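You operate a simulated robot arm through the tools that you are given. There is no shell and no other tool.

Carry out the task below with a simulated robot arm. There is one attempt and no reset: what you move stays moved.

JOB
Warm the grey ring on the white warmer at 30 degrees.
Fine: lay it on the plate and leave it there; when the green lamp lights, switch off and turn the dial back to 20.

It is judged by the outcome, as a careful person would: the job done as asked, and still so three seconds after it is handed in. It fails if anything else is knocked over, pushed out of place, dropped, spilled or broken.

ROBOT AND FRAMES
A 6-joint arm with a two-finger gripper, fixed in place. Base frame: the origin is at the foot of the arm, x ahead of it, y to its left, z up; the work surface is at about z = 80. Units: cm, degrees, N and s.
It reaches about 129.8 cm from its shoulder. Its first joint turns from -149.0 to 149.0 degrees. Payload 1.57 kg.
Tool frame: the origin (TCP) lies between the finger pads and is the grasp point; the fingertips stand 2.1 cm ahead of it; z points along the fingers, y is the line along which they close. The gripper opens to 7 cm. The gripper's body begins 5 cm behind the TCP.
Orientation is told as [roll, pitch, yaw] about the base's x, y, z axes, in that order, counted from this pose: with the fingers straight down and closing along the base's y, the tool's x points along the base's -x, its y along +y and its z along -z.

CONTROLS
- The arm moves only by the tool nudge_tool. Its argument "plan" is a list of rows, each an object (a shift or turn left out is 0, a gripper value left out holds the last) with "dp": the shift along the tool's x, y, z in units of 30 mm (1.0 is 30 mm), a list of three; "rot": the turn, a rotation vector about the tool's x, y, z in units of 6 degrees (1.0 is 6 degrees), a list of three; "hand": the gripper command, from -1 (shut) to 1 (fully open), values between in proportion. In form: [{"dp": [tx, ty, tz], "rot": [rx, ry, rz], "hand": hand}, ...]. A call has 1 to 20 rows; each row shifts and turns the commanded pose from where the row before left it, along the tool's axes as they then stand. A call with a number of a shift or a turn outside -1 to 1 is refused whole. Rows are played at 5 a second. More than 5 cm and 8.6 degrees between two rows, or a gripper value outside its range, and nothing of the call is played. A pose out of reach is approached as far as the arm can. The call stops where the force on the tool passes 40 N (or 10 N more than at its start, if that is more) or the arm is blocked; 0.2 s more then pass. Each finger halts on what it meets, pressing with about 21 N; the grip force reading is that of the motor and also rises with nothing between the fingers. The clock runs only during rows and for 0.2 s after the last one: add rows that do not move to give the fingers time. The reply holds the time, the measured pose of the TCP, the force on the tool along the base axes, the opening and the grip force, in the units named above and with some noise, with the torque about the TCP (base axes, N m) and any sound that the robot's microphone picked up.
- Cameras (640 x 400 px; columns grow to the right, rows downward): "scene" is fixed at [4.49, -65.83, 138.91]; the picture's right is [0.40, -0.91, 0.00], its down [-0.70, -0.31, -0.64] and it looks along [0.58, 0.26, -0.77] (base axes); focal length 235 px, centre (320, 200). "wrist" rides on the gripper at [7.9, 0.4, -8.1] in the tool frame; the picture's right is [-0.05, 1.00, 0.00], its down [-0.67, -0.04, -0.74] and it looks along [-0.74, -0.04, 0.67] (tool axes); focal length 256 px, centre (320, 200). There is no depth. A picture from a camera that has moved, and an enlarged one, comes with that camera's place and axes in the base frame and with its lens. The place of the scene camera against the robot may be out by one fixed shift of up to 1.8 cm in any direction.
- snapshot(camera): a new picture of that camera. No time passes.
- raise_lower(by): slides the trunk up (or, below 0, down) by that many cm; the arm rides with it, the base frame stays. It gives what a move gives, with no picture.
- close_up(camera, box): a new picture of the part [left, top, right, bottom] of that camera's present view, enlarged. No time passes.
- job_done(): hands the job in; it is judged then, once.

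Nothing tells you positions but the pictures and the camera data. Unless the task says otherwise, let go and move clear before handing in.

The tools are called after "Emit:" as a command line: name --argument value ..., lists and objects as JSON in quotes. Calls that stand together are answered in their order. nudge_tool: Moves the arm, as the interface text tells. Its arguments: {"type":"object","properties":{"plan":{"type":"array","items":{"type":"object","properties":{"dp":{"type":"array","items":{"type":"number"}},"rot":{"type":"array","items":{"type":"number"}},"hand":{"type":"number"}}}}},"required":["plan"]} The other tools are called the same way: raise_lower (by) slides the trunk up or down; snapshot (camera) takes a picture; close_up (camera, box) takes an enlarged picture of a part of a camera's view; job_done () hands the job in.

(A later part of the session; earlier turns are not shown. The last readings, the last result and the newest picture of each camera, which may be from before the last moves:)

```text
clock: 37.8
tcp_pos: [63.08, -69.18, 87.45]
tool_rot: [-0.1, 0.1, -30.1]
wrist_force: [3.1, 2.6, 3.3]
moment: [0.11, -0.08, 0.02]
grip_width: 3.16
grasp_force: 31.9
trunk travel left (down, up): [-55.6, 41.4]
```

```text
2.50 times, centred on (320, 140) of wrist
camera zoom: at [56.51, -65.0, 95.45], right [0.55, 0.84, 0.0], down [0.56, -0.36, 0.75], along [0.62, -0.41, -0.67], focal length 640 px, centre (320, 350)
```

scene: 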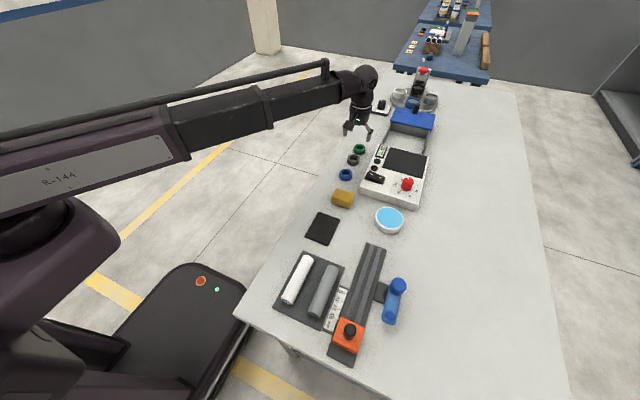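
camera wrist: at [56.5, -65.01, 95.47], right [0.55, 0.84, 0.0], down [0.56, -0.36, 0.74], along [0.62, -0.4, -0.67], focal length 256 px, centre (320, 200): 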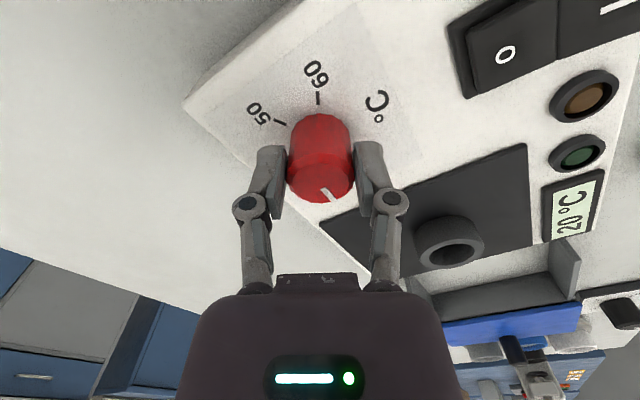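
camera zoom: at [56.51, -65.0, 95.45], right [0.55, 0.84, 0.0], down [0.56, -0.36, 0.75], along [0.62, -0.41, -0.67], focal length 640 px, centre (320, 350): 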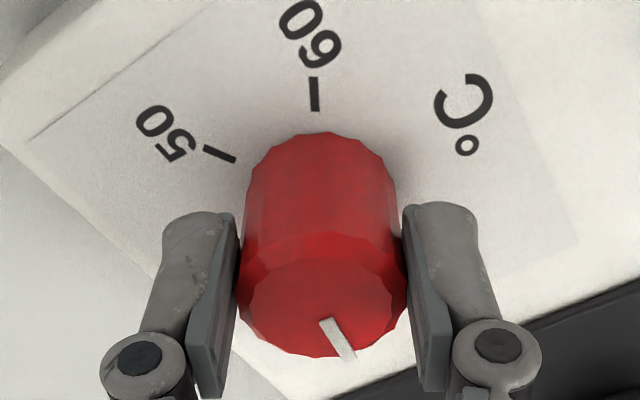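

The grip now sits square with only about 3 N of load. I'll turn the remaining 30° clockwise.

Emit:
nudge_tool --plan '[{"rot": [0, 0, 0.7], "hand": -1}, {"rot": [0, 0, 0.7], "hand": -1}, {"rot": [0, 0, 0.7], "hand": -1}, {"rot": [0, 0, 0.7], "hand": -1}, {"dp": [0, 0, 0], "hand": -1}]'

Emit:
close_up --camera "wrist" --box '[200, 60, 440, 220]'

Emit:
close_up --camera "scene" --box '[380, 160, 430, 210]'

```text
clock: 39.0
tcp_pos: [63.22, -69.24, 87.5]
tool_rot: [-0.1, -0.1, -47.0]
wrist_force: [11.3, -1.1, 9.1]
moment: [0.26, 0.09, -0.02]
grip_width: 3.15
grasp_force: 32.1
trunk travel left (down, up): [-55.6, 41.4]
```

```text
2.50 times, centred on (320, 140) of wrist
camera zoom: at [58.11, -63.16, 95.44], right [0.77, 0.64, 0.0], down [0.43, -0.51, 0.75], along [0.48, -0.57, -0.67], focal length 640 px, centre (320, 350)
```

zoom: 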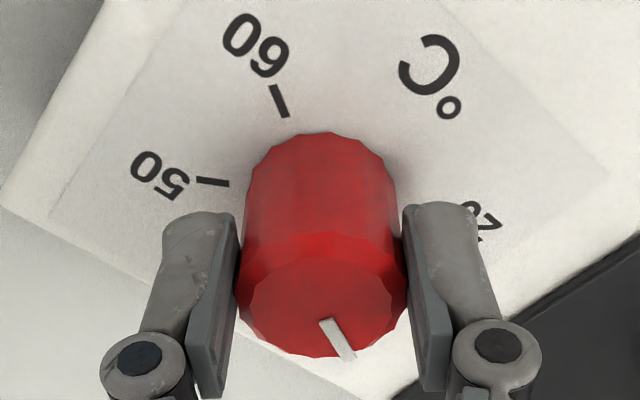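

```text
8.00 times, centred on (405, 185) of scene
camera zoom: at [4.49, -65.83, 138.91], right [0.4, -0.91, 0.0], down [-0.7, -0.31, -0.64], along [0.58, 0.26, -0.77], focal length 1878 px, centre (-360, 320)
```

zoom: 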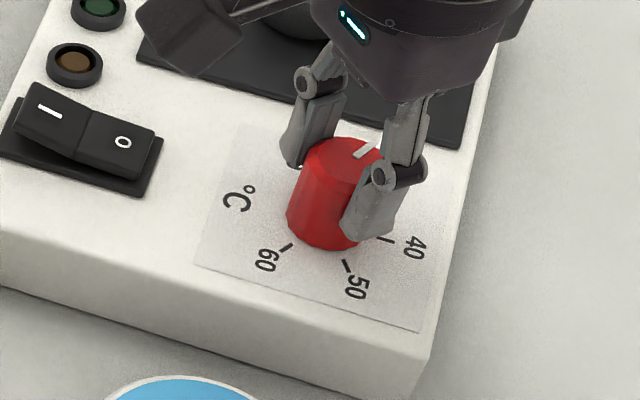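

The pointer looks close to the 30 direction already. I'll release the knob to see where it actually settles.

Emit:
nudge_tool --plan '[{"dp": [0, 0, 0], "hand": 0.2}, {"dp": [0, 0, 0], "hand": 1}, {"dp": [0, 0, 0], "hand": 1}, {"dp": [0, 0, 0], "hand": 1}]'

Emit:
close_up --camera "wrist" --box '[240, 100, 400, 220]'

Emit:
close_up --camera "scene" --box '[380, 160, 430, 210]'

```text
clock: 40.0
tcp_pos: [63.11, -69.29, 87.45]
tool_rot: [0.1, 0.1, -46.8]
wrist_force: [-0.7, 0.3, -0.2]
moment: [-0.01, 0.01, -0.03]
grip_width: 7.02
grasp_force: 0.1
trunk travel left (down, up): [-55.6, 41.4]
```

```text
3.33 times, centred on (320, 160) of wrist
camera zoom: at [58.03, -63.19, 95.43], right [0.76, 0.64, 0.0], down [0.43, -0.51, 0.74], along [0.48, -0.57, -0.67], focal length 853 px, centre (320, 333)
```

zoom: 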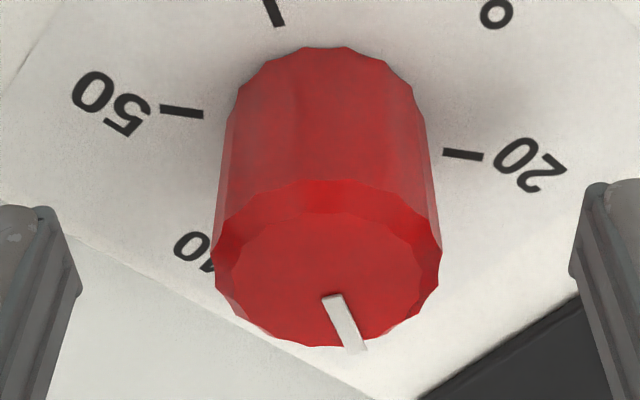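

```text
8.00 times, centred on (405, 185) of scene
camera zoom: at [4.49, -65.83, 138.91], right [0.4, -0.91, 0.0], down [-0.7, -0.31, -0.64], along [0.58, 0.26, -0.77], focal length 1878 px, centre (-360, 320)
```

zoom: 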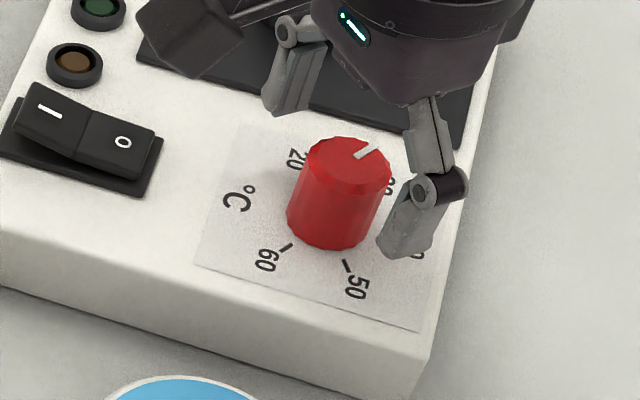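

Released, the pointer sits near the 30 direction. I'll zoom in to measure the angle accurately before switching on.

Emit:
close_up --camera "wrist" --box '[275, 150, 370, 210]'

Emit:
close_up --camera "scene" --box '[393, 172, 418, 197]'

Emit:
snapshot --camera "wrist"

```text
6.67 times, centred on (322, 180) of wrist
camera zoom: at [58.03, -63.19, 95.43], right [0.76, 0.64, 0.0], down [0.43, -0.51, 0.74], along [0.48, -0.57, -0.67], focal length 1707 px, centre (303, 333)
```

zoom: 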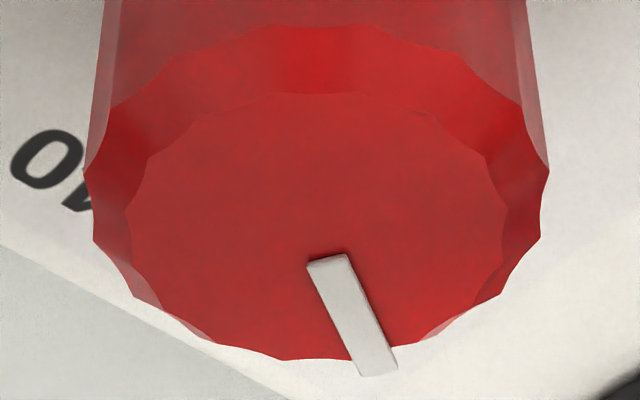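

```text
16.00 times, centred on (406, 184) of scene
camera zoom: at [4.49, -65.83, 138.91], right [0.4, -0.91, 0.0], down [-0.7, -0.31, -0.64], along [0.58, 0.26, -0.77], focal length 3756 px, centre (-1048, 448)
```

zoom: 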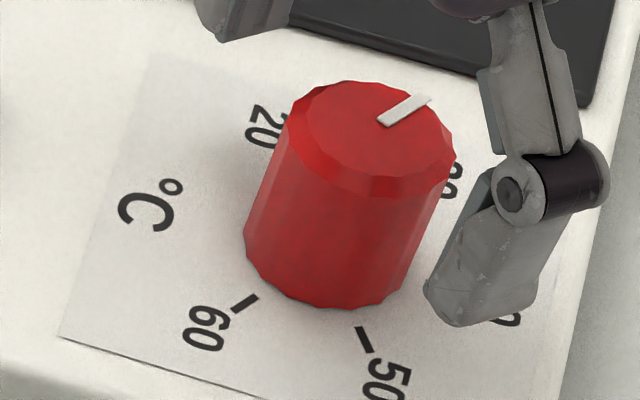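

```text
taken
camera wrist: at [58.03, -63.19, 95.43], right [0.76, 0.64, 0.0], down [0.43, -0.51, 0.74], along [0.48, -0.57, -0.67], focal length 256 px, centre (320, 200)
```

wrist: 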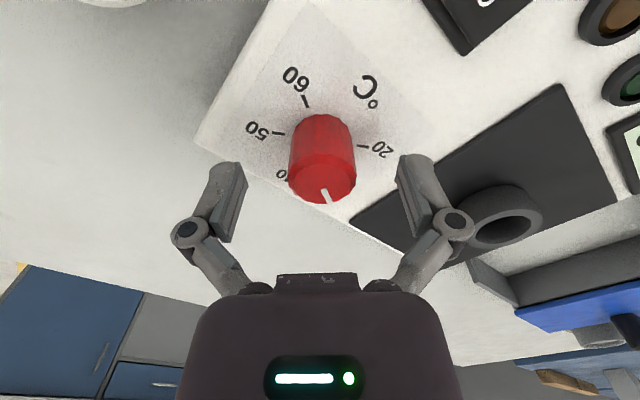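

The pointer is within about 1–2° of the 30 mark (≈30.2 °C), which is good. I'll raise clear, turn the wrist straight and move over toward the switch to locate it.

Emit:
raise_lower --by 9

Emit:
nudge_tool --plan '[{"rot": [0, 0, -1], "hand": 1}, {"rot": [0, 0, -1]}, {"rot": [0, 0, -1]}, {"rot": [0, 0, -1]}, {"rot": [0, 0, -1]}, {"rot": [0, 0, -1]}, {"rot": [0, 0, -1]}, {"rot": [0, 0, -0.8]}, {"dp": [0.5, 0.9, 0]}, {"dp": [0.5, 0.9, 0]}, {"dp": [0.5, 0.9, 0]}, {"dp": [0, 0.9, 0]}, {"dp": [0, 0, 0]}, {"dp": [0, 0, 0]}]'

Emit:
snapshot --camera "wrist"

Emit:
close_up --camera "scene" --box '[355, 140, 435, 215]'

```text
clock: 41.2
tcp_pos: [63.16, -69.34, 96.48]
tool_rot: [0.0, 0.0, -46.8]
wrist_force: [-0.2, 0.6, -0.4]
moment: [-0.01, -0.01, 0.0]
grip_width: 6.97
grasp_force: 0.1
trunk travel left (down, up): [-64.6, 32.4]
```

```text
clock: 44.2
tcp_pos: [58.68, -58.64, 96.37]
tool_rot: [0.1, -0.1, 0.0]
wrist_force: [-0.4, -0.4, -0.9]
moment: [0.01, -0.02, -0.01]
grip_width: 6.99
grasp_force: 0.0
trunk travel left (down, up): [-64.6, 32.4]
```

```text
taken
camera wrist: at [50.74, -58.14, 104.43], right [0.05, 1.0, 0.0], down [0.67, -0.04, 0.74], along [0.74, -0.04, -0.67], focal length 256 px, centre (320, 200)
```

wrist: 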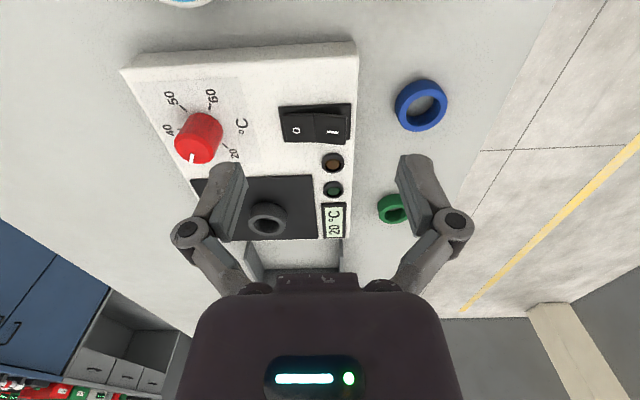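

```text
5.33 times, centred on (395, 178) of scene
camera zoom: at [4.49, -65.83, 138.91], right [0.4, -0.91, 0.0], down [-0.7, -0.31, -0.64], along [0.58, 0.26, -0.77], focal length 1252 px, centre (-80, 320)
```

zoom: 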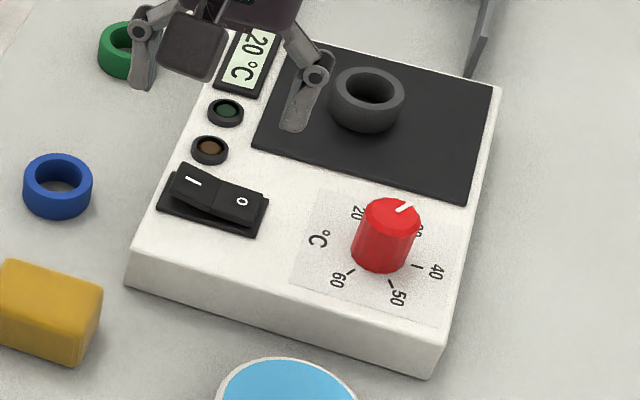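

Emit:
close_up --camera "wrist" --box '[260, 80, 370, 170]'

Emit:
close_up --camera "wrist" --box '[130, 70, 260, 180]'

```text
4.44 times, centred on (315, 125) of wrist
camera zoom: at [50.74, -58.14, 104.43], right [0.05, 1.0, 0.0], down [0.67, -0.04, 0.74], along [0.74, -0.04, -0.67], focal length 1138 px, centre (342, 533)
```

zoom: 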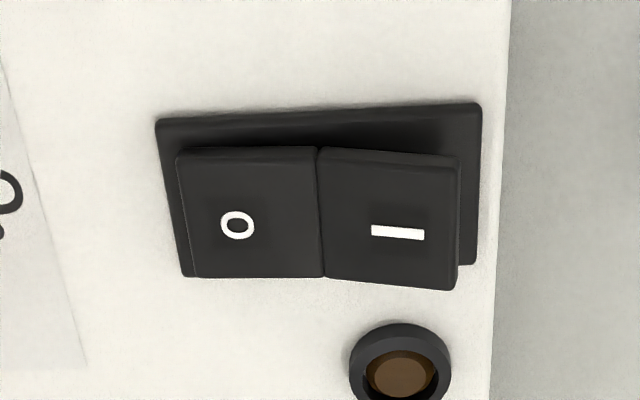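

```text
3.64 times, centred on (195, 125) of wrist
camera zoom: at [50.74, -58.14, 104.43], right [0.05, 1.0, 0.0], down [0.67, -0.04, 0.74], along [0.74, -0.04, -0.67], focal length 931 px, centre (774, 473)
```

zoom: 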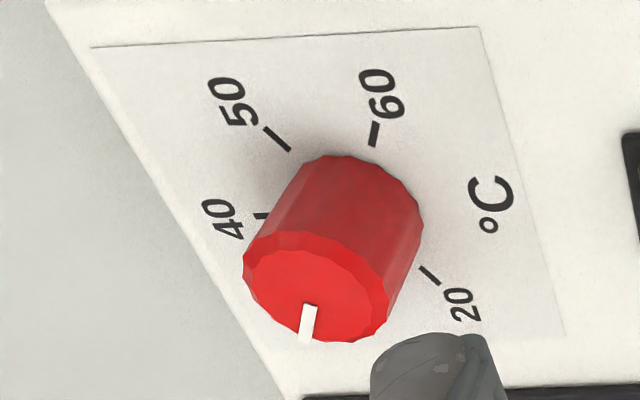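

The dial reads 30 from this view too. The rocker is centred at about (63.2, -59.2): the "O" half is down (off) and the "I" half is raised near y = -57.6. I'll close the gripper and move over the "I" half.

Emit:
nudge_tool --plan '[{"dp": [-0.5, 0.115, 0], "hand": -1}, {"dp": [-0.5, 0.115, 0], "hand": -1}, {"dp": [-0.5, 0.115, 0], "hand": -1}, {"dp": [0, 0, 0], "hand": -1}, {"dp": [0, 0, 0], "hand": -1}, {"dp": [0, 0, 0], "hand": -1}]'

Emit:
raise_lower --by -6.4

Emit:
snapshot --camera "wrist"

Emit:
close_up --camera "scene" --box '[355, 140, 435, 215]'

```text
clock: 45.6
tcp_pos: [63.24, -57.53, 96.36]
tool_rot: [0.1, 0.0, 0.0]
wrist_force: [-0.3, -0.4, 0.4]
moment: [0.0, -0.02, 0.02]
grip_width: 0.0
grasp_force: 21.1
trunk travel left (down, up): [-64.6, 32.4]
```

```text
clock: 46.7
tcp_pos: [63.18, -57.36, 90.02]
tool_rot: [0.1, 0.1, 0.0]
wrist_force: [0.1, 0.2, 1.4]
moment: [-0.01, 0.0, -0.02]
grip_width: 0.0
grasp_force: 20.7
trunk travel left (down, up): [-58.2, 38.8]
```

```text
taken
camera wrist: at [55.33, -57.02, 98.04], right [0.05, 1.0, 0.0], down [0.67, -0.04, 0.74], along [0.74, -0.04, -0.67], focal length 256 px, centre (320, 200)
```

wrist: 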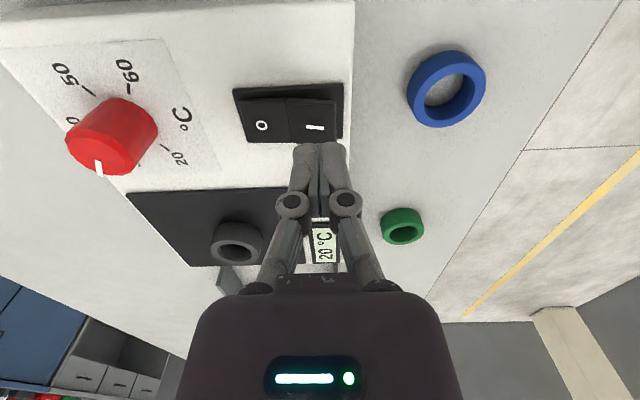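

```text
5.33 times, centred on (395, 178) of scene
camera zoom: at [4.49, -65.83, 138.91], right [0.4, -0.91, 0.0], down [-0.7, -0.31, -0.64], along [0.58, 0.26, -0.77], focal length 1252 px, centre (-80, 320)
```

zoom: 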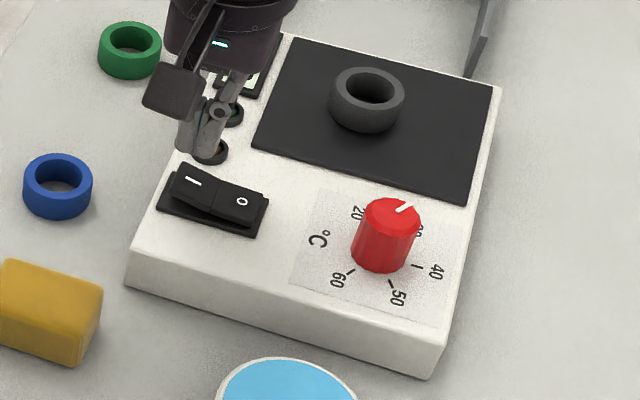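

The closed fingertips hang above the "I" half. I'll nudge 0.15 cm toward -y and then lower in small steps, watching the force.

Emit:
nudge_tool --plan '[{"dp": [0, -0.05, 0], "hand": -1}, {"dp": [0, 0, 0], "hand": -1}]'

Emit:
raise_lower --by -1.2

Emit:
close_up --camera "wrist" --box '[220, 70, 400, 220]'

Emit:
close_up --camera "scene" --box '[360, 150, 400, 190]'

```text
clock: 47.3
tcp_pos: [63.22, -57.57, 90.0]
tool_rot: [-0.1, 0.0, -0.1]
wrist_force: [0.6, 0.1, 0.1]
moment: [0.0, -0.04, 0.0]
grip_width: 0.01
grasp_force: 21.2
trunk travel left (down, up): [-58.2, 38.8]
```

```text
clock: 47.9
tcp_pos: [63.21, -57.55, 88.77]
tool_rot: [-0.1, 0.0, 0.0]
wrist_force: [0.1, -0.5, -0.1]
moment: [0.0, 0.01, -0.03]
grip_width: 0.0
grasp_force: 21.3
trunk travel left (down, up): [-57.0, 40.0]
```

```text
2.67 times, centred on (310, 145) of wrist
camera zoom: at [55.3, -57.15, 96.83], right [0.05, 1.0, 0.0], down [0.67, -0.04, 0.74], along [0.74, -0.04, -0.67], focal length 683 px, centre (347, 347)
```

zoom: 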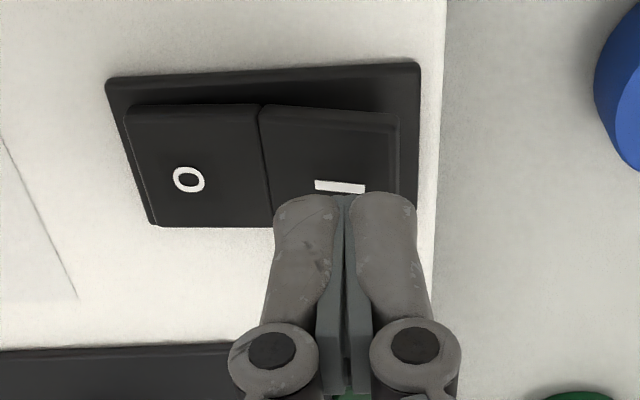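

```text
10.00 times, centred on (380, 170) of scene
camera zoom: at [4.49, -65.83, 138.91], right [0.4, -0.91, 0.0], down [-0.7, -0.31, -0.64], along [0.58, 0.26, -0.77], focal length 2347 px, centre (-280, 500)
```

zoom: 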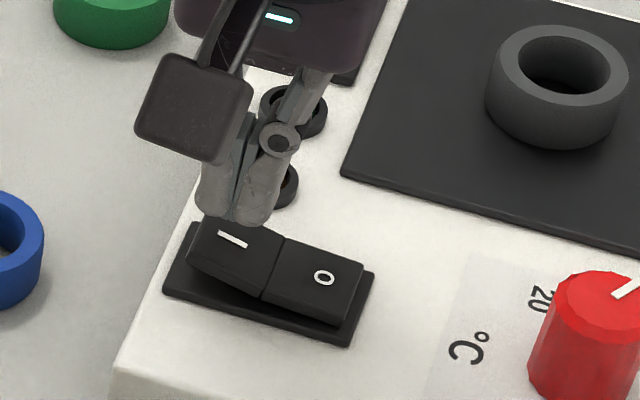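

The tips are about 1 cm above the "I" half and well placed. I'll keep lowering in small steps.

Emit:
raise_lower --by -0.6

Emit:
raise_lower --by -0.2

```text
clock: 48.4
tcp_pos: [63.15, -57.65, 88.18]
tool_rot: [0.0, 0.0, 0.0]
wrist_force: [0.5, 0.0, -0.3]
moment: [0.05, 0.0, -0.04]
grip_width: 0.0
grasp_force: 21.3
trunk travel left (down, up): [-56.4, 40.6]
```

```text
clock: 49.0
tcp_pos: [63.23, -57.6, 88.07]
tool_rot: [-0.1, -0.1, 0.1]
wrist_force: [0.6, 0.1, -0.3]
moment: [-0.01, 0.01, -0.01]
grip_width: 0.0
grasp_force: 20.6
trunk travel left (down, up): [-56.2, 40.8]
```

Emit:
raise_lower --by -0.2

Emit:
raise_lower --by -0.15

```text
clock: 49.5
tcp_pos: [63.21, -57.55, 87.85]
tool_rot: [0.0, 0.0, 0.1]
wrist_force: [-0.1, -0.4, -0.7]
moment: [-0.01, 0.02, 0.02]
grip_width: 0.01
grasp_force: 21.2
trunk travel left (down, up): [-56.0, 41.0]
```

```text
clock: 50.0
tcp_pos: [63.29, -57.54, 87.65]
tool_rot: [0.0, -0.1, 0.0]
wrist_force: [-0.8, 0.9, 0.2]
moment: [0.0, -0.01, 0.0]
grip_width: 0.01
grasp_force: 21.0
trunk travel left (down, up): [-55.8, 41.2]
```

Emit:
raise_lower --by -0.15

Emit:
close_up --camera "scene" --box '[360, 150, 400, 190]'

Emit:
close_up --camera "wrist" --box '[220, 90, 400, 220]'

```text
clock: 50.5
tcp_pos: [63.27, -57.49, 87.38]
tool_rot: [0.0, 0.0, -0.1]
wrist_force: [0.1, 0.0, -0.5]
moment: [-0.01, -0.02, 0.0]
grip_width: 0.0
grasp_force: 20.9
trunk travel left (down, up): [-55.7, 41.3]
```

```text
10.00 times, centred on (380, 170) of scene
camera zoom: at [4.49, -65.83, 138.91], right [0.4, -0.91, 0.0], down [-0.7, -0.31, -0.64], along [0.58, 0.26, -0.77], focal length 2347 px, centre (-280, 500)
```

zoom: 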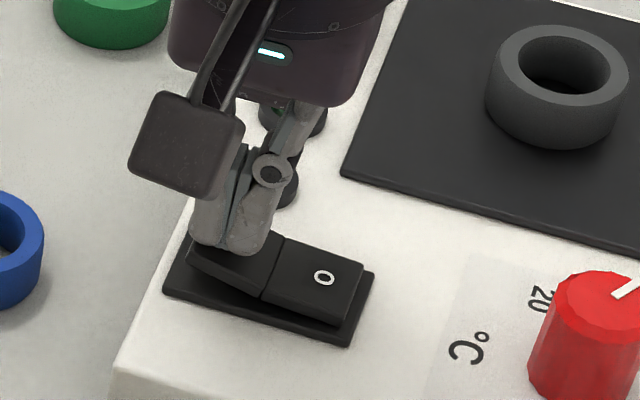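

```text
3.08 times, centred on (310, 155) of wrist
camera zoom: at [55.3, -57.15, 95.53], right [0.05, 1.0, 0.0], down [0.67, -0.04, 0.74], along [0.74, -0.04, -0.67], focal length 788 px, centre (351, 338)
```

zoom: 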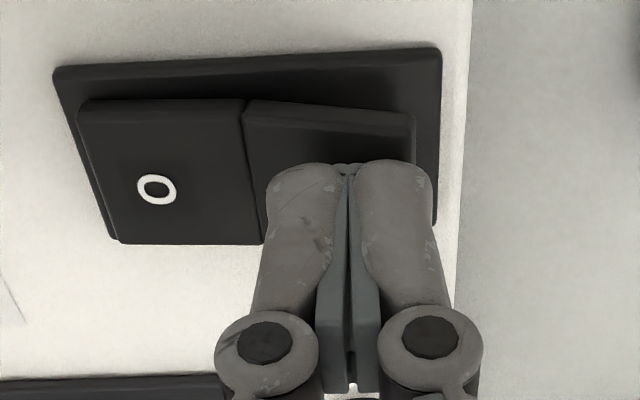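

The tips are just about touching the rocker. I'll continue with small steps and listen for a click.

Emit:
raise_lower --by -0.15

```text
clock: 51.0
tcp_pos: [63.23, -57.64, 87.44]
tool_rot: [0.0, 0.0, 0.0]
wrist_force: [0.6, -0.9, -0.3]
moment: [-0.01, 0.01, 0.0]
grip_width: 0.0
grasp_force: 21.5
trunk travel left (down, up): [-55.5, 41.5]
```

Emit:
raise_lower --by -0.15

```text
clock: 51.5
tcp_pos: [63.22, -57.64, 87.19]
tool_rot: [0.0, 0.1, 0.0]
wrist_force: [0.3, -0.4, 1.1]
moment: [-0.01, 0.05, 0.03]
grip_width: 0.0
grasp_force: 20.8
trunk travel left (down, up): [-55.4, 41.6]
```

Emit:
raise_lower --by -0.15

```text
clock: 52.0
tcp_pos: [63.21, -57.58, 87.08]
tool_rot: [-0.1, 0.0, 0.0]
wrist_force: [-0.3, 0.6, 1.5]
moment: [0.0, 0.01, 0.0]
grip_width: 0.0
grasp_force: 21.1
trunk travel left (down, up): [-55.2, 41.8]
```

Emit:
raise_lower --by -0.15

```text
clock: 52.5
tcp_pos: [63.35, -57.56, 87.0]
tool_rot: [0.0, 0.0, -0.1]
wrist_force: [-0.6, 1.0, 0.6]
moment: [0.02, -0.01, 0.02]
grip_width: 0.0
grasp_force: 20.8
trunk travel left (down, up): [-55.1, 41.9]
```

Emit:
raise_lower --by -0.15

Emit:
close_up --camera "scene" --box '[360, 150, 400, 190]'

Emit:
close_up --camera "wrist" --box '[220, 90, 400, 220]'

```text
clock: 53.0
tcp_pos: [63.22, -57.57, 86.73]
tool_rot: [0.0, -0.1, 0.0]
wrist_force: [0.0, 0.2, 0.6]
moment: [-0.01, 0.0, 0.01]
grip_width: 0.0
grasp_force: 20.8
trunk travel left (down, up): [-54.9, 42.1]
```

```text
10.00 times, centred on (380, 170) of scene
camera zoom: at [4.49, -65.83, 138.91], right [0.4, -0.91, 0.0], down [-0.7, -0.31, -0.64], along [0.58, 0.26, -0.77], focal length 2347 px, centre (-280, 500)
```

zoom: 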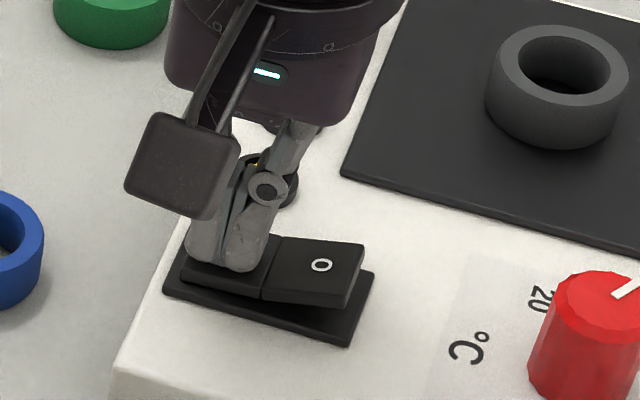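

```text
3.08 times, centred on (310, 155) of wrist
camera zoom: at [55.3, -57.15, 94.78], right [0.05, 1.0, 0.0], down [0.67, -0.04, 0.74], along [0.74, -0.04, -0.67], focal length 788 px, centre (351, 338)
```

zoom: 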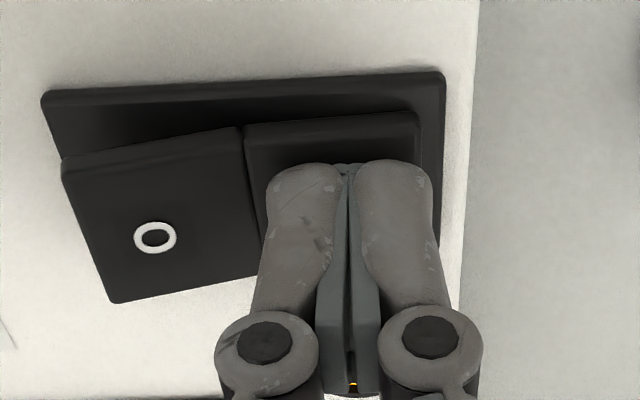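

The rocker has flipped to "I" and the amber lamp is lit. I'll raise clear and look at the lamps and display.

Emit:
raise_lower --by 4

Emit:
close_up --camera "scene" --box '[355, 130, 435, 205]'

Emit:
snapshot --camera "wrist"

```text
clock: 53.9
tcp_pos: [63.27, -57.67, 90.84]
tool_rot: [0.0, 0.0, 0.0]
wrist_force: [0.8, -0.8, 0.0]
moment: [0.02, -0.01, -0.01]
grip_width: 0.0
grasp_force: 21.2
trunk travel left (down, up): [-58.9, 38.1]
```

```text
5.33 times, centred on (395, 168) of scene
camera zoom: at [4.49, -65.83, 138.91], right [0.4, -0.91, 0.0], down [-0.7, -0.31, -0.64], along [0.58, 0.26, -0.77], focal length 1252 px, centre (-80, 373)
```

zoom: 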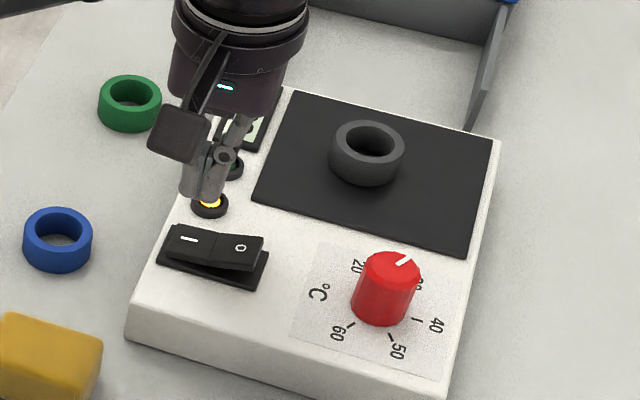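

```text
taken
camera wrist: at [55.31, -57.15, 98.78], right [0.05, 1.0, 0.0], down [0.67, -0.04, 0.74], along [0.74, -0.04, -0.67], focal length 256 px, centre (320, 200)
```

wrist: 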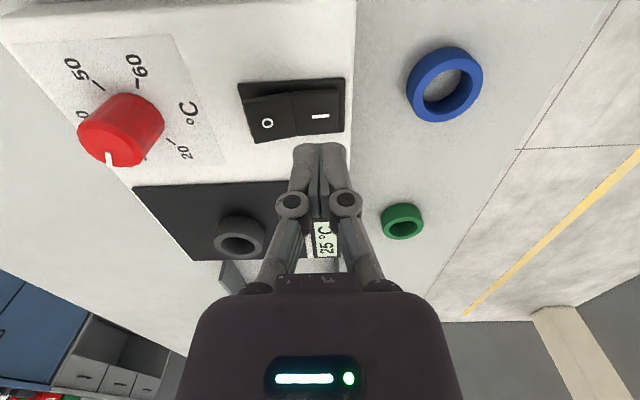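

The display already reads 25 °C and rising, with the amber lamp lit. I'll position over the "O" half, ready to switch off once the green lamp lights.

Emit:
nudge_tool --plan '[{"dp": [0, -0.55, 0], "hand": -1}, {"dp": [0, -0.53, 0], "hand": -1}, {"dp": [0, 0, 0], "hand": -1}]'

Emit:
close_up --camera "scene" --box '[355, 130, 435, 205]'

Emit:
snapshot --camera "wrist"

```text
clock: 54.7
tcp_pos: [63.3, -60.78, 90.84]
tool_rot: [0.0, 0.0, 0.0]
wrist_force: [0.2, 0.8, -0.2]
moment: [0.03, 0.01, -0.02]
grip_width: 0.0
grasp_force: 20.4
trunk travel left (down, up): [-58.9, 38.1]
```

```text
5.33 times, centred on (395, 168) of scene
camera zoom: at [4.49, -65.83, 138.91], right [0.4, -0.91, 0.0], down [-0.7, -0.31, -0.64], along [0.58, 0.26, -0.77], focal length 1252 px, centre (-80, 373)
```

zoom: 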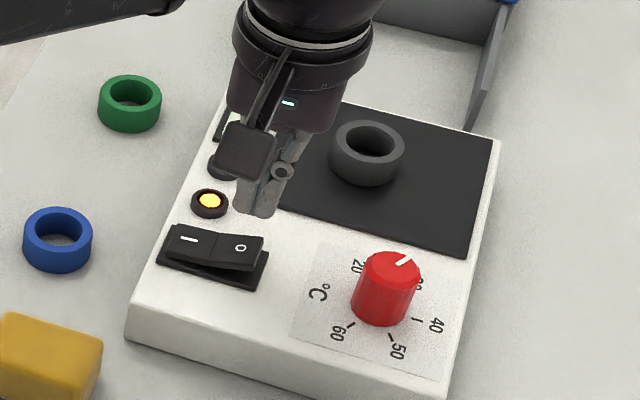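

```text
taken
camera wrist: at [55.3, -60.44, 98.78], right [0.05, 1.0, 0.0], down [0.67, -0.04, 0.74], along [0.74, -0.04, -0.67], focal length 256 px, centre (320, 200)
```

wrist: 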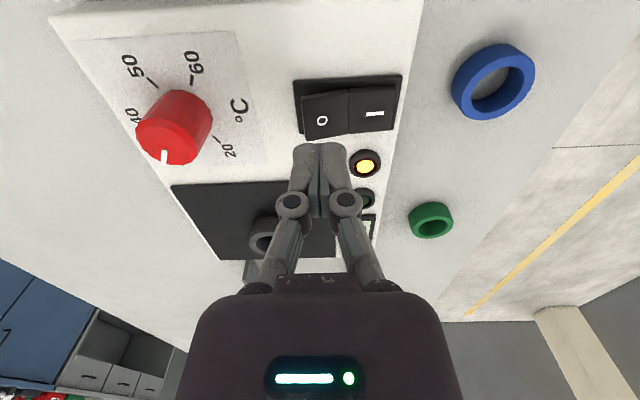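

I'm over the "O" half, with the amber lamp still lit. I'll wait briefly and look again.

Emit:
nudge_tool --plan '[{"dp": [0, 0, 0], "hand": -1}, {"dp": [0, 0, 0], "hand": -1}, {"dp": [0, 0, 0], "hand": -1}]'

Emit:
close_up --camera "wrist" --box '[270, 130, 470, 260]'

Emit:
close_up --camera "scene" --box '[355, 130, 435, 205]'

```text
clock: 55.5
tcp_pos: [63.21, -60.8, 90.89]
tool_rot: [0.0, -0.1, 0.0]
wrist_force: [0.1, 0.5, 0.6]
moment: [-0.02, 0.0, 0.01]
grip_width: 0.0
grasp_force: 20.8
trunk travel left (down, up): [-58.9, 38.1]
```

```text
3.08 times, centred on (370, 195) of wrist
camera zoom: at [55.3, -60.43, 98.78], right [0.05, 1.0, 0.0], down [0.67, -0.04, 0.74], along [0.74, -0.04, -0.67], focal length 788 px, centre (166, 215)
```

zoom: 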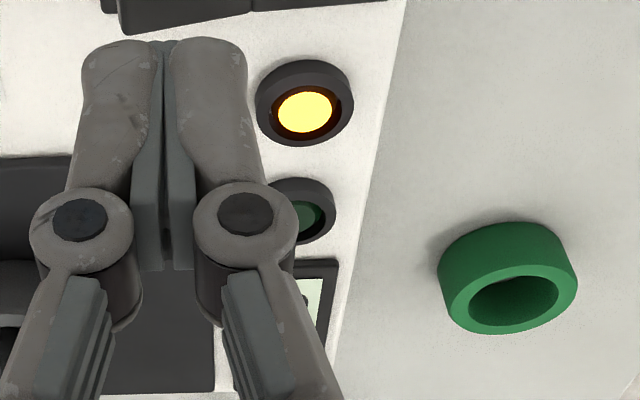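

```text
5.33 times, centred on (395, 168) of scene
camera zoom: at [4.49, -65.83, 138.91], right [0.4, -0.91, 0.0], down [-0.7, -0.31, -0.64], along [0.58, 0.26, -0.77], focal length 1252 px, centre (-80, 373)
```

zoom: 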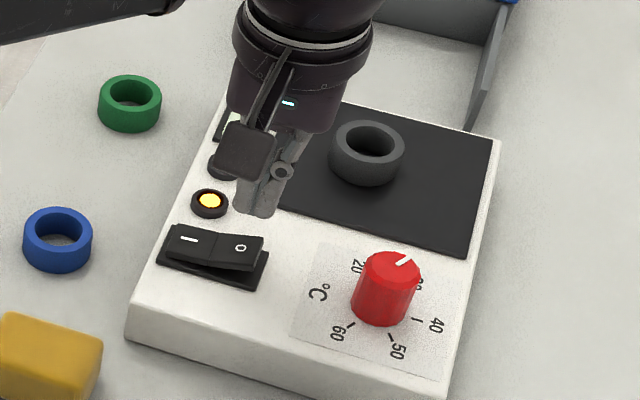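

The green lamp is visible in this view and still dark. I'll wait 2 s more.

Emit:
nudge_tool --plan '[{"dp": [0, 0, 0], "hand": -1}, {"dp": [0, 0, 0], "hand": -1}, {"dp": [0, 0, 0], "hand": -1}, {"dp": [0, 0, 0], "hand": -1}, {"dp": [0, 0, 0], "hand": -1}, {"dp": [0, 0, 0], "hand": -1}, {"dp": [0, 0, 0], "hand": -1}, {"dp": [0, 0, 0], "hand": -1}]'

Emit:
close_up --camera "wrist" --box '[270, 130, 470, 260]'

```text
clock: 57.3
tcp_pos: [63.26, -60.78, 90.77]
tool_rot: [0.1, -0.1, -0.1]
wrist_force: [-0.4, -0.3, 0.1]
moment: [0.01, -0.01, 0.02]
grip_width: 0.0
grasp_force: 20.6
trunk travel left (down, up): [-58.9, 38.1]
```

```text
3.08 times, centred on (370, 195) of wrist
camera zoom: at [55.3, -60.43, 98.78], right [0.05, 1.0, 0.0], down [0.67, -0.04, 0.74], along [0.74, -0.04, -0.67], focal length 788 px, centre (166, 215)
```

zoom: 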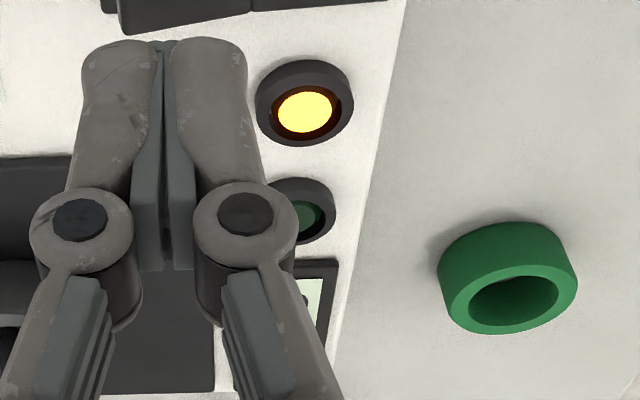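

Emit:
nudge_tool --plan '[{"dp": [0, 0, 0], "hand": -1}, {"dp": [0, 0, 0], "hand": -1}, {"dp": [0, 0, 0], "hand": -1}, {"dp": [0, 0, 0], "hand": -1}, {"dp": [0, 0, 0], "hand": -1}, {"dp": [0, 0, 0], "hand": -1}, {"dp": [0, 0, 0], "hand": -1}, {"dp": [0, 0, 0], "hand": -1}, {"dp": [0, 0, 0], "hand": -1}, {"dp": [0, 0, 0], "hand": -1}]'

Emit:
close_up --camera "wrist" --box '[270, 130, 470, 260]'

```text
clock: 59.5
tcp_pos: [63.24, -60.88, 90.82]
tool_rot: [0.0, 0.0, 0.1]
wrist_force: [-1.4, 0.0, -0.7]
moment: [0.03, 0.02, 0.0]
grip_width: 0.02
grasp_force: 20.8
trunk travel left (down, up): [-58.9, 38.1]
```

```text
3.08 times, centred on (370, 195) of wrist
camera zoom: at [55.3, -60.43, 98.78], right [0.05, 1.0, 0.0], down [0.67, -0.04, 0.74], along [0.74, -0.04, -0.67], focal length 788 px, centre (166, 215)
```

zoom: 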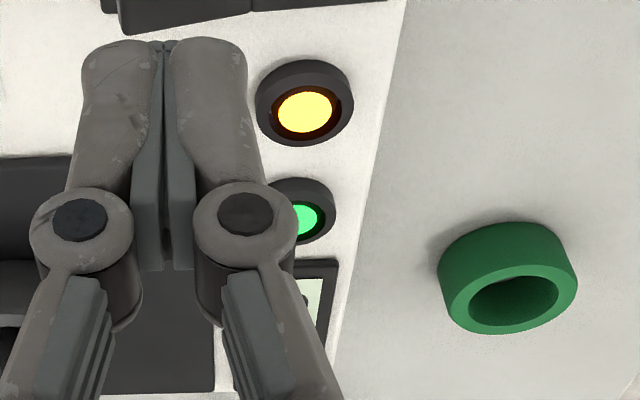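

The green lamp is lit. I'll press the "O" half now to switch off.

Emit:
raise_lower --by -3.3

Emit:
raise_lower --by -0.3

Emit:
raise_lower --by -0.2

Emit:
raise_lower --by -0.2

Emit:
close_up --camera "wrist" --box '[250, 80, 450, 240]'

Emit:
close_up --camera "scene" --box '[355, 140, 415, 200]'

```text
clock: 60.2
tcp_pos: [63.14, -60.78, 87.5]
tool_rot: [-0.1, 0.0, 0.0]
wrist_force: [-0.6, 0.3, -0.6]
moment: [0.02, 0.0, 0.02]
grip_width: 0.0
grasp_force: 21.4
trunk travel left (down, up): [-55.6, 41.4]
```

```text
clock: 60.8
tcp_pos: [63.23, -60.72, 87.28]
tool_rot: [0.1, -0.1, 0.1]
wrist_force: [0.1, -0.1, 1.6]
moment: [0.0, -0.03, 0.02]
grip_width: 0.0
grasp_force: 20.5
trunk travel left (down, up): [-55.3, 41.7]
```

```text
clock: 61.3
tcp_pos: [63.22, -60.85, 87.09]
tool_rot: [0.0, -0.1, 0.0]
wrist_force: [-0.4, -0.5, 1.4]
moment: [-0.04, 0.0, -0.02]
grip_width: 0.0
grasp_force: 20.9
trunk travel left (down, up): [-55.1, 41.9]
```

```text
clock: 61.8
tcp_pos: [63.35, -60.83, 86.79]
tool_rot: [0.0, -0.1, 0.0]
wrist_force: [0.5, -0.5, -0.5]
moment: [0.0, 0.0, -0.04]
grip_width: 0.03
grasp_force: 21.0
trunk travel left (down, up): [-54.9, 42.1]
```

```text
2.50 times, centred on (350, 160) of wrist
camera zoom: at [55.3, -60.43, 94.78], right [0.05, 1.0, 0.0], down [0.67, -0.04, 0.74], along [0.74, -0.04, -0.67], focal length 640 px, centre (245, 300)
```

zoom: 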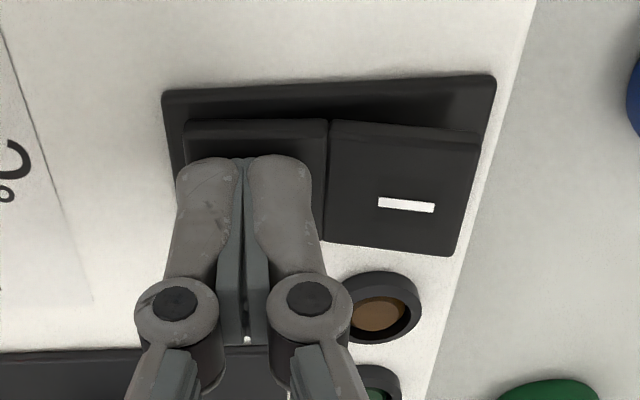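

```text
6.67 times, centred on (385, 170) of scene
camera zoom: at [4.49, -65.83, 138.91], right [0.4, -0.91, 0.0], down [-0.7, -0.31, -0.64], along [0.58, 0.26, -0.77], focal length 1565 px, centre (-113, 400)
```

zoom: 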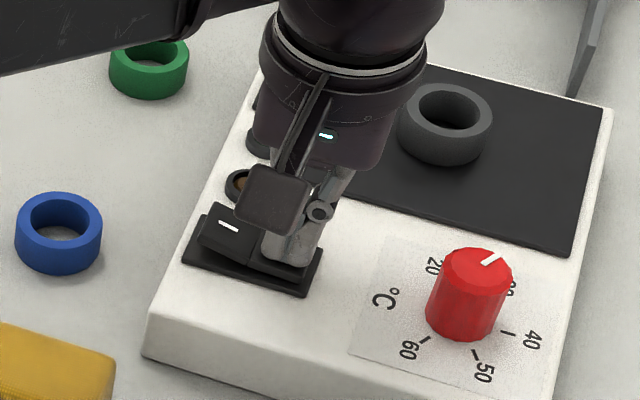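

It's off: "I" is raised again and both lamps are dark. Next I'll raise, move over the dial with the gripper open, and turn the wrist to -30° so I can swing the dial back through +60°.

Emit:
raise_lower --by 8

Emit:
nudge_tool --plan '[{"dp": [0, -0.95, 0], "hand": -1}, {"dp": [0, -0.95, 0], "hand": -1}, {"dp": [0, -0.93, 0], "hand": 1}, {"rot": [0, 0, 1], "hand": 1}, {"rot": [0, 0, 1]}, {"rot": [0, 0, 1]}, {"rot": [0, 0, 1]}, {"rot": [0, 0, 1]}, {"dp": [0, 0, 0]}, {"dp": [0, 0, 0]}]'

Emit:
snapshot --camera "wrist"

Emit:
close_up --camera "scene" --box '[355, 130, 435, 205]'

```text
clock: 63.0
tcp_pos: [63.26, -60.88, 94.74]
tool_rot: [0.0, 0.0, 0.0]
wrist_force: [0.1, -0.1, -0.2]
moment: [-0.02, 0.0, -0.01]
grip_width: 0.01
grasp_force: 21.0
trunk travel left (down, up): [-62.9, 34.1]
```

```text
clock: 65.2
tcp_pos: [63.33, -69.4, 94.8]
tool_rot: [0.0, 0.1, -29.9]
wrist_force: [0.1, -0.9, 0.3]
moment: [0.0, 0.06, 0.01]
grip_width: 7.0
grasp_force: 0.0
trunk travel left (down, up): [-62.9, 34.1]
```

```text
taken
camera wrist: at [56.62, -65.09, 102.78], right [0.55, 0.84, 0.0], down [0.56, -0.36, 0.74], along [0.62, -0.41, -0.67], focal length 256 px, centre (320, 200)
```

wrist: 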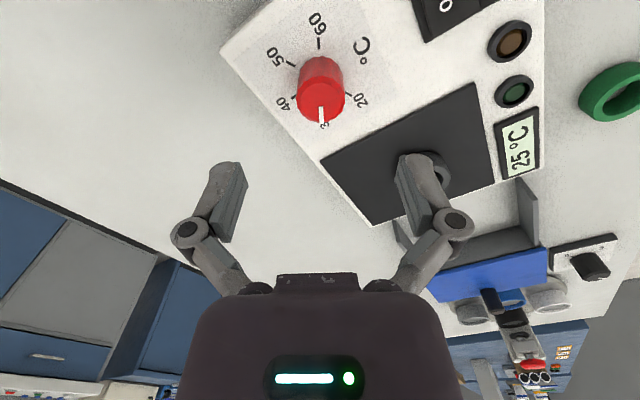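

```text
5.33 times, centred on (395, 168) of scene
camera zoom: at [4.49, -65.83, 138.91], right [0.4, -0.91, 0.0], down [-0.7, -0.31, -0.64], along [0.58, 0.26, -0.77], focal length 1252 px, centre (-80, 373)
```

zoom: 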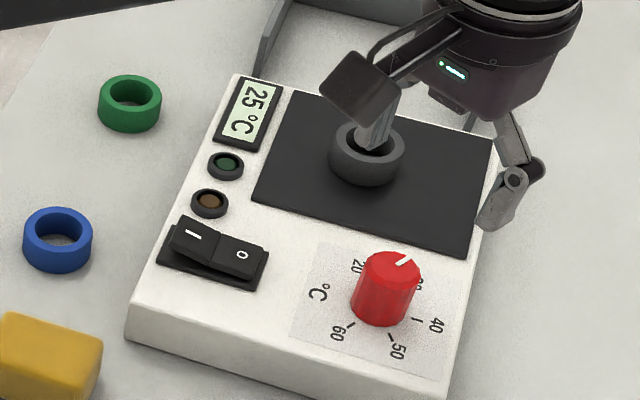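

Off and cooling (25 °C), with the pointer at the 30 mark. I'll trim the centring slightly and lower toward the dial for a check.

Emit:
nudge_tool --plan '[{"dp": [0.017, 0.029, 0], "hand": 1}, {"dp": [0, 0, 0]}]'

Emit:
raise_lower --by -4.3

Emit:
close_up --camera "wrist" --box '[200, 60, 440, 220]'

```text
clock: 65.8
tcp_pos: [63.37, -69.2, 94.77]
tool_rot: [-0.1, 0.0, -30.1]
wrist_force: [-0.4, 0.3, 0.3]
moment: [-0.01, 0.0, -0.01]
grip_width: 7.01
grasp_force: 0.1
trunk travel left (down, up): [-62.9, 34.1]
```

```text
clock: 66.6
tcp_pos: [63.38, -69.37, 90.52]
tool_rot: [0.0, 0.1, -30.0]
wrist_force: [0.6, -0.4, 0.1]
moment: [0.02, -0.01, 0.0]
grip_width: 7.01
grasp_force: 0.0
trunk travel left (down, up): [-58.6, 38.4]
```

```text
2.50 times, centred on (320, 140) of wrist
camera zoom: at [56.59, -64.93, 98.49], right [0.55, 0.84, 0.0], down [0.56, -0.36, 0.74], along [0.62, -0.41, -0.67], focal length 640 px, centre (320, 350)
```

zoom: 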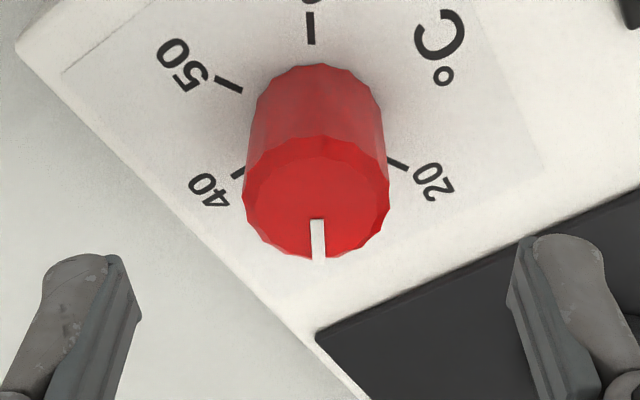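

The pointer is aligned with 30, and the knob is 0.1 cm off centre in tool y. I'll correct that, lower to grip height and close.

Emit:
nudge_tool --plan '[{"dp": [0, -0.03, 0], "hand": 1}, {"dp": [0, 0, 0]}]'

Emit:
raise_lower --by -3.0

Emit:
nudge_tool --plan '[{"dp": [0, 0, 0], "hand": 0.2}, {"dp": [0, 0, 0], "hand": 0}, {"dp": [0, 0, 0], "hand": -1}, {"dp": [0, 0, 0], "hand": -1}, {"dp": [0, 0, 0], "hand": -1}, {"dp": [0, 0, 0], "hand": -1}]'

Emit:
close_up --camera "wrist" --box '[200, 60, 440, 220]'

```text
clock: 67.2
tcp_pos: [63.31, -69.22, 90.54]
tool_rot: [0.0, 0.1, -30.0]
wrist_force: [0.6, -0.3, -0.2]
moment: [0.0, 0.03, 0.02]
grip_width: 7.02
grasp_force: 0.1
trunk travel left (down, up): [-58.6, 38.4]
```

```text
clock: 68.0
tcp_pos: [63.19, -69.26, 87.44]
tool_rot: [0.1, -0.1, -30.0]
wrist_force: [-0.2, -0.1, 0.6]
moment: [0.03, -0.02, -0.01]
grip_width: 6.96
grasp_force: 0.0
trunk travel left (down, up): [-55.6, 41.4]
```

```text
clock: 69.4
tcp_pos: [63.22, -69.37, 87.57]
tool_rot: [0.0, 0.0, -30.0]
wrist_force: [0.1, -2.2, 1.3]
moment: [-0.02, 0.11, 0.0]
grip_width: 3.16
grasp_force: 32.1
trunk travel left (down, up): [-55.6, 41.4]
```

```text
2.50 times, centred on (320, 140) of wrist
camera zoom: at [56.48, -64.97, 95.49], right [0.55, 0.84, 0.0], down [0.56, -0.36, 0.75], along [0.62, -0.41, -0.67], focal length 640 px, centre (320, 350)
```

zoom: 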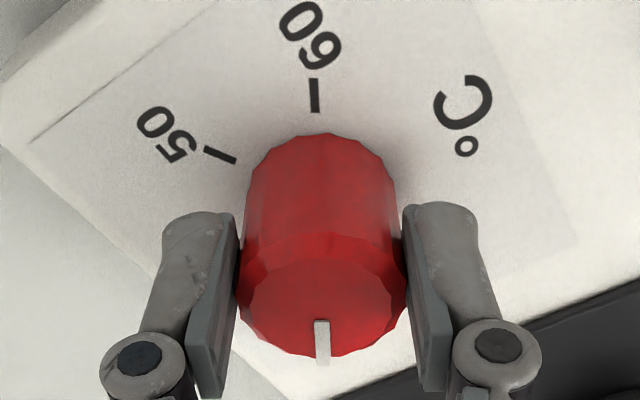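

The grip is centred with only about 2 N of load. I'll turn the dial counter-clockwise, first 30°.

Emit:
nudge_tool --plan '[{"rot": [0, 0, -0.7], "hand": -1}, {"rot": [0, 0, -0.7], "hand": -1}, {"rot": [0, 0, -0.7], "hand": -1}, {"rot": [0, 0, -0.7], "hand": -1}, {"rot": [0, 0, -0.7], "hand": -1}, {"rot": [0, 0, -0.7], "hand": -1}, {"rot": [0, 0, -0.8], "hand": -1}, {"dp": [0, 0, 0], "hand": -1}]'

Emit:
close_up --camera "wrist" --box '[200, 60, 440, 220]'

```text
clock: 71.2
tcp_pos: [63.09, -69.53, 87.44]
tool_rot: [0.0, 0.0, 0.0]
wrist_force: [-4.0, -19.3, 8.9]
moment: [-0.6, -0.14, -0.08]
grip_width: 3.17
grasp_force: 32.2
trunk travel left (down, up): [-55.6, 41.4]
```

```text
2.50 times, centred on (320, 140) of wrist
camera zoom: at [55.14, -69.08, 95.48], right [0.05, 1.0, 0.0], down [0.67, -0.04, 0.75], along [0.74, -0.04, -0.67], focal length 640 px, centre (320, 350)
```

zoom: 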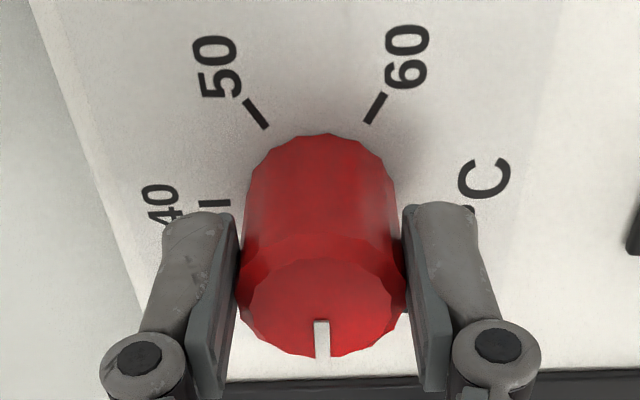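

The dial followed, but a sideways load of about 19 N has built up again. I'll release, re-centre and re-grip before the final 30°.

Emit:
nudge_tool --plan '[{"dp": [0, 0, 0], "hand": 0.2}, {"dp": [0, 0, 0], "hand": 0.2}, {"dp": [0, 0, 0], "hand": 0.2}]'

Emit:
close_up --camera "wrist" --box '[200, 60, 440, 220]'

```text
clock: 72.0
tcp_pos: [63.22, -69.33, 87.43]
tool_rot: [0.0, 0.1, 0.0]
wrist_force: [0.5, 0.5, 0.3]
moment: [0.05, -0.02, -0.01]
grip_width: 4.18
grasp_force: 0.1
trunk travel left (down, up): [-55.6, 41.4]
```

```text
2.50 times, centred on (320, 140) of wrist
camera zoom: at [55.27, -68.92, 95.48], right [0.05, 1.0, 0.0], down [0.67, -0.04, 0.74], along [0.74, -0.04, -0.67], focal length 640 px, centre (320, 350)
```

zoom: 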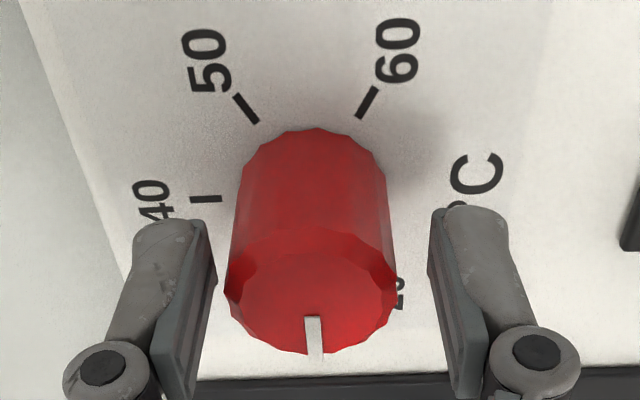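

The knob sits 0.15 cm toward -y of the tool axis, with the pointer midway between 20 and 30. I'll shift, re-grip and check the load.

Emit:
nudge_tool --plan '[{"dp": [0.015, -0.05, 0], "hand": 0.2}, {"dp": [0, 0, 0], "hand": 0.2}, {"dp": [0, 0, 0], "hand": -1}, {"dp": [0, 0, 0], "hand": -1}, {"dp": [0, 0, 0], "hand": -1}, {"dp": [0, 0, 0], "hand": -1}]'

Emit:
close_up --camera "wrist" --box '[200, 60, 440, 220]'

```text
clock: 73.4
tcp_pos: [63.13, -69.55, 87.55]
tool_rot: [0.0, 0.0, 0.1]
wrist_force: [-0.7, -0.7, 0.9]
moment: [0.01, -0.27, 0.0]
grip_width: 3.15
grasp_force: 31.5
trunk travel left (down, up): [-55.6, 41.4]
```

```text
2.50 times, centred on (320, 140) of wrist
camera zoom: at [55.16, -69.09, 95.5], right [0.05, 1.0, 0.0], down [0.67, -0.04, 0.75], along [0.74, -0.04, -0.67], focal length 640 px, centre (320, 350)
```

zoom: 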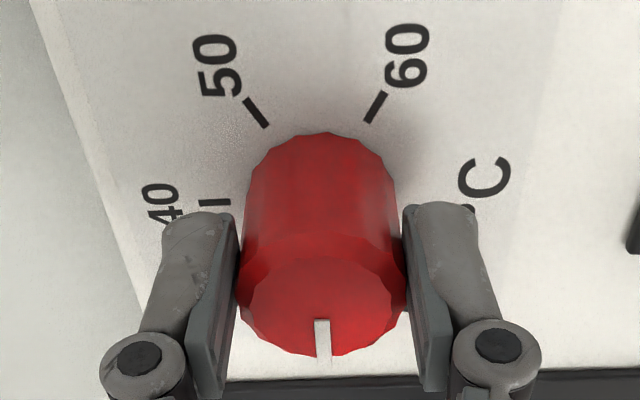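

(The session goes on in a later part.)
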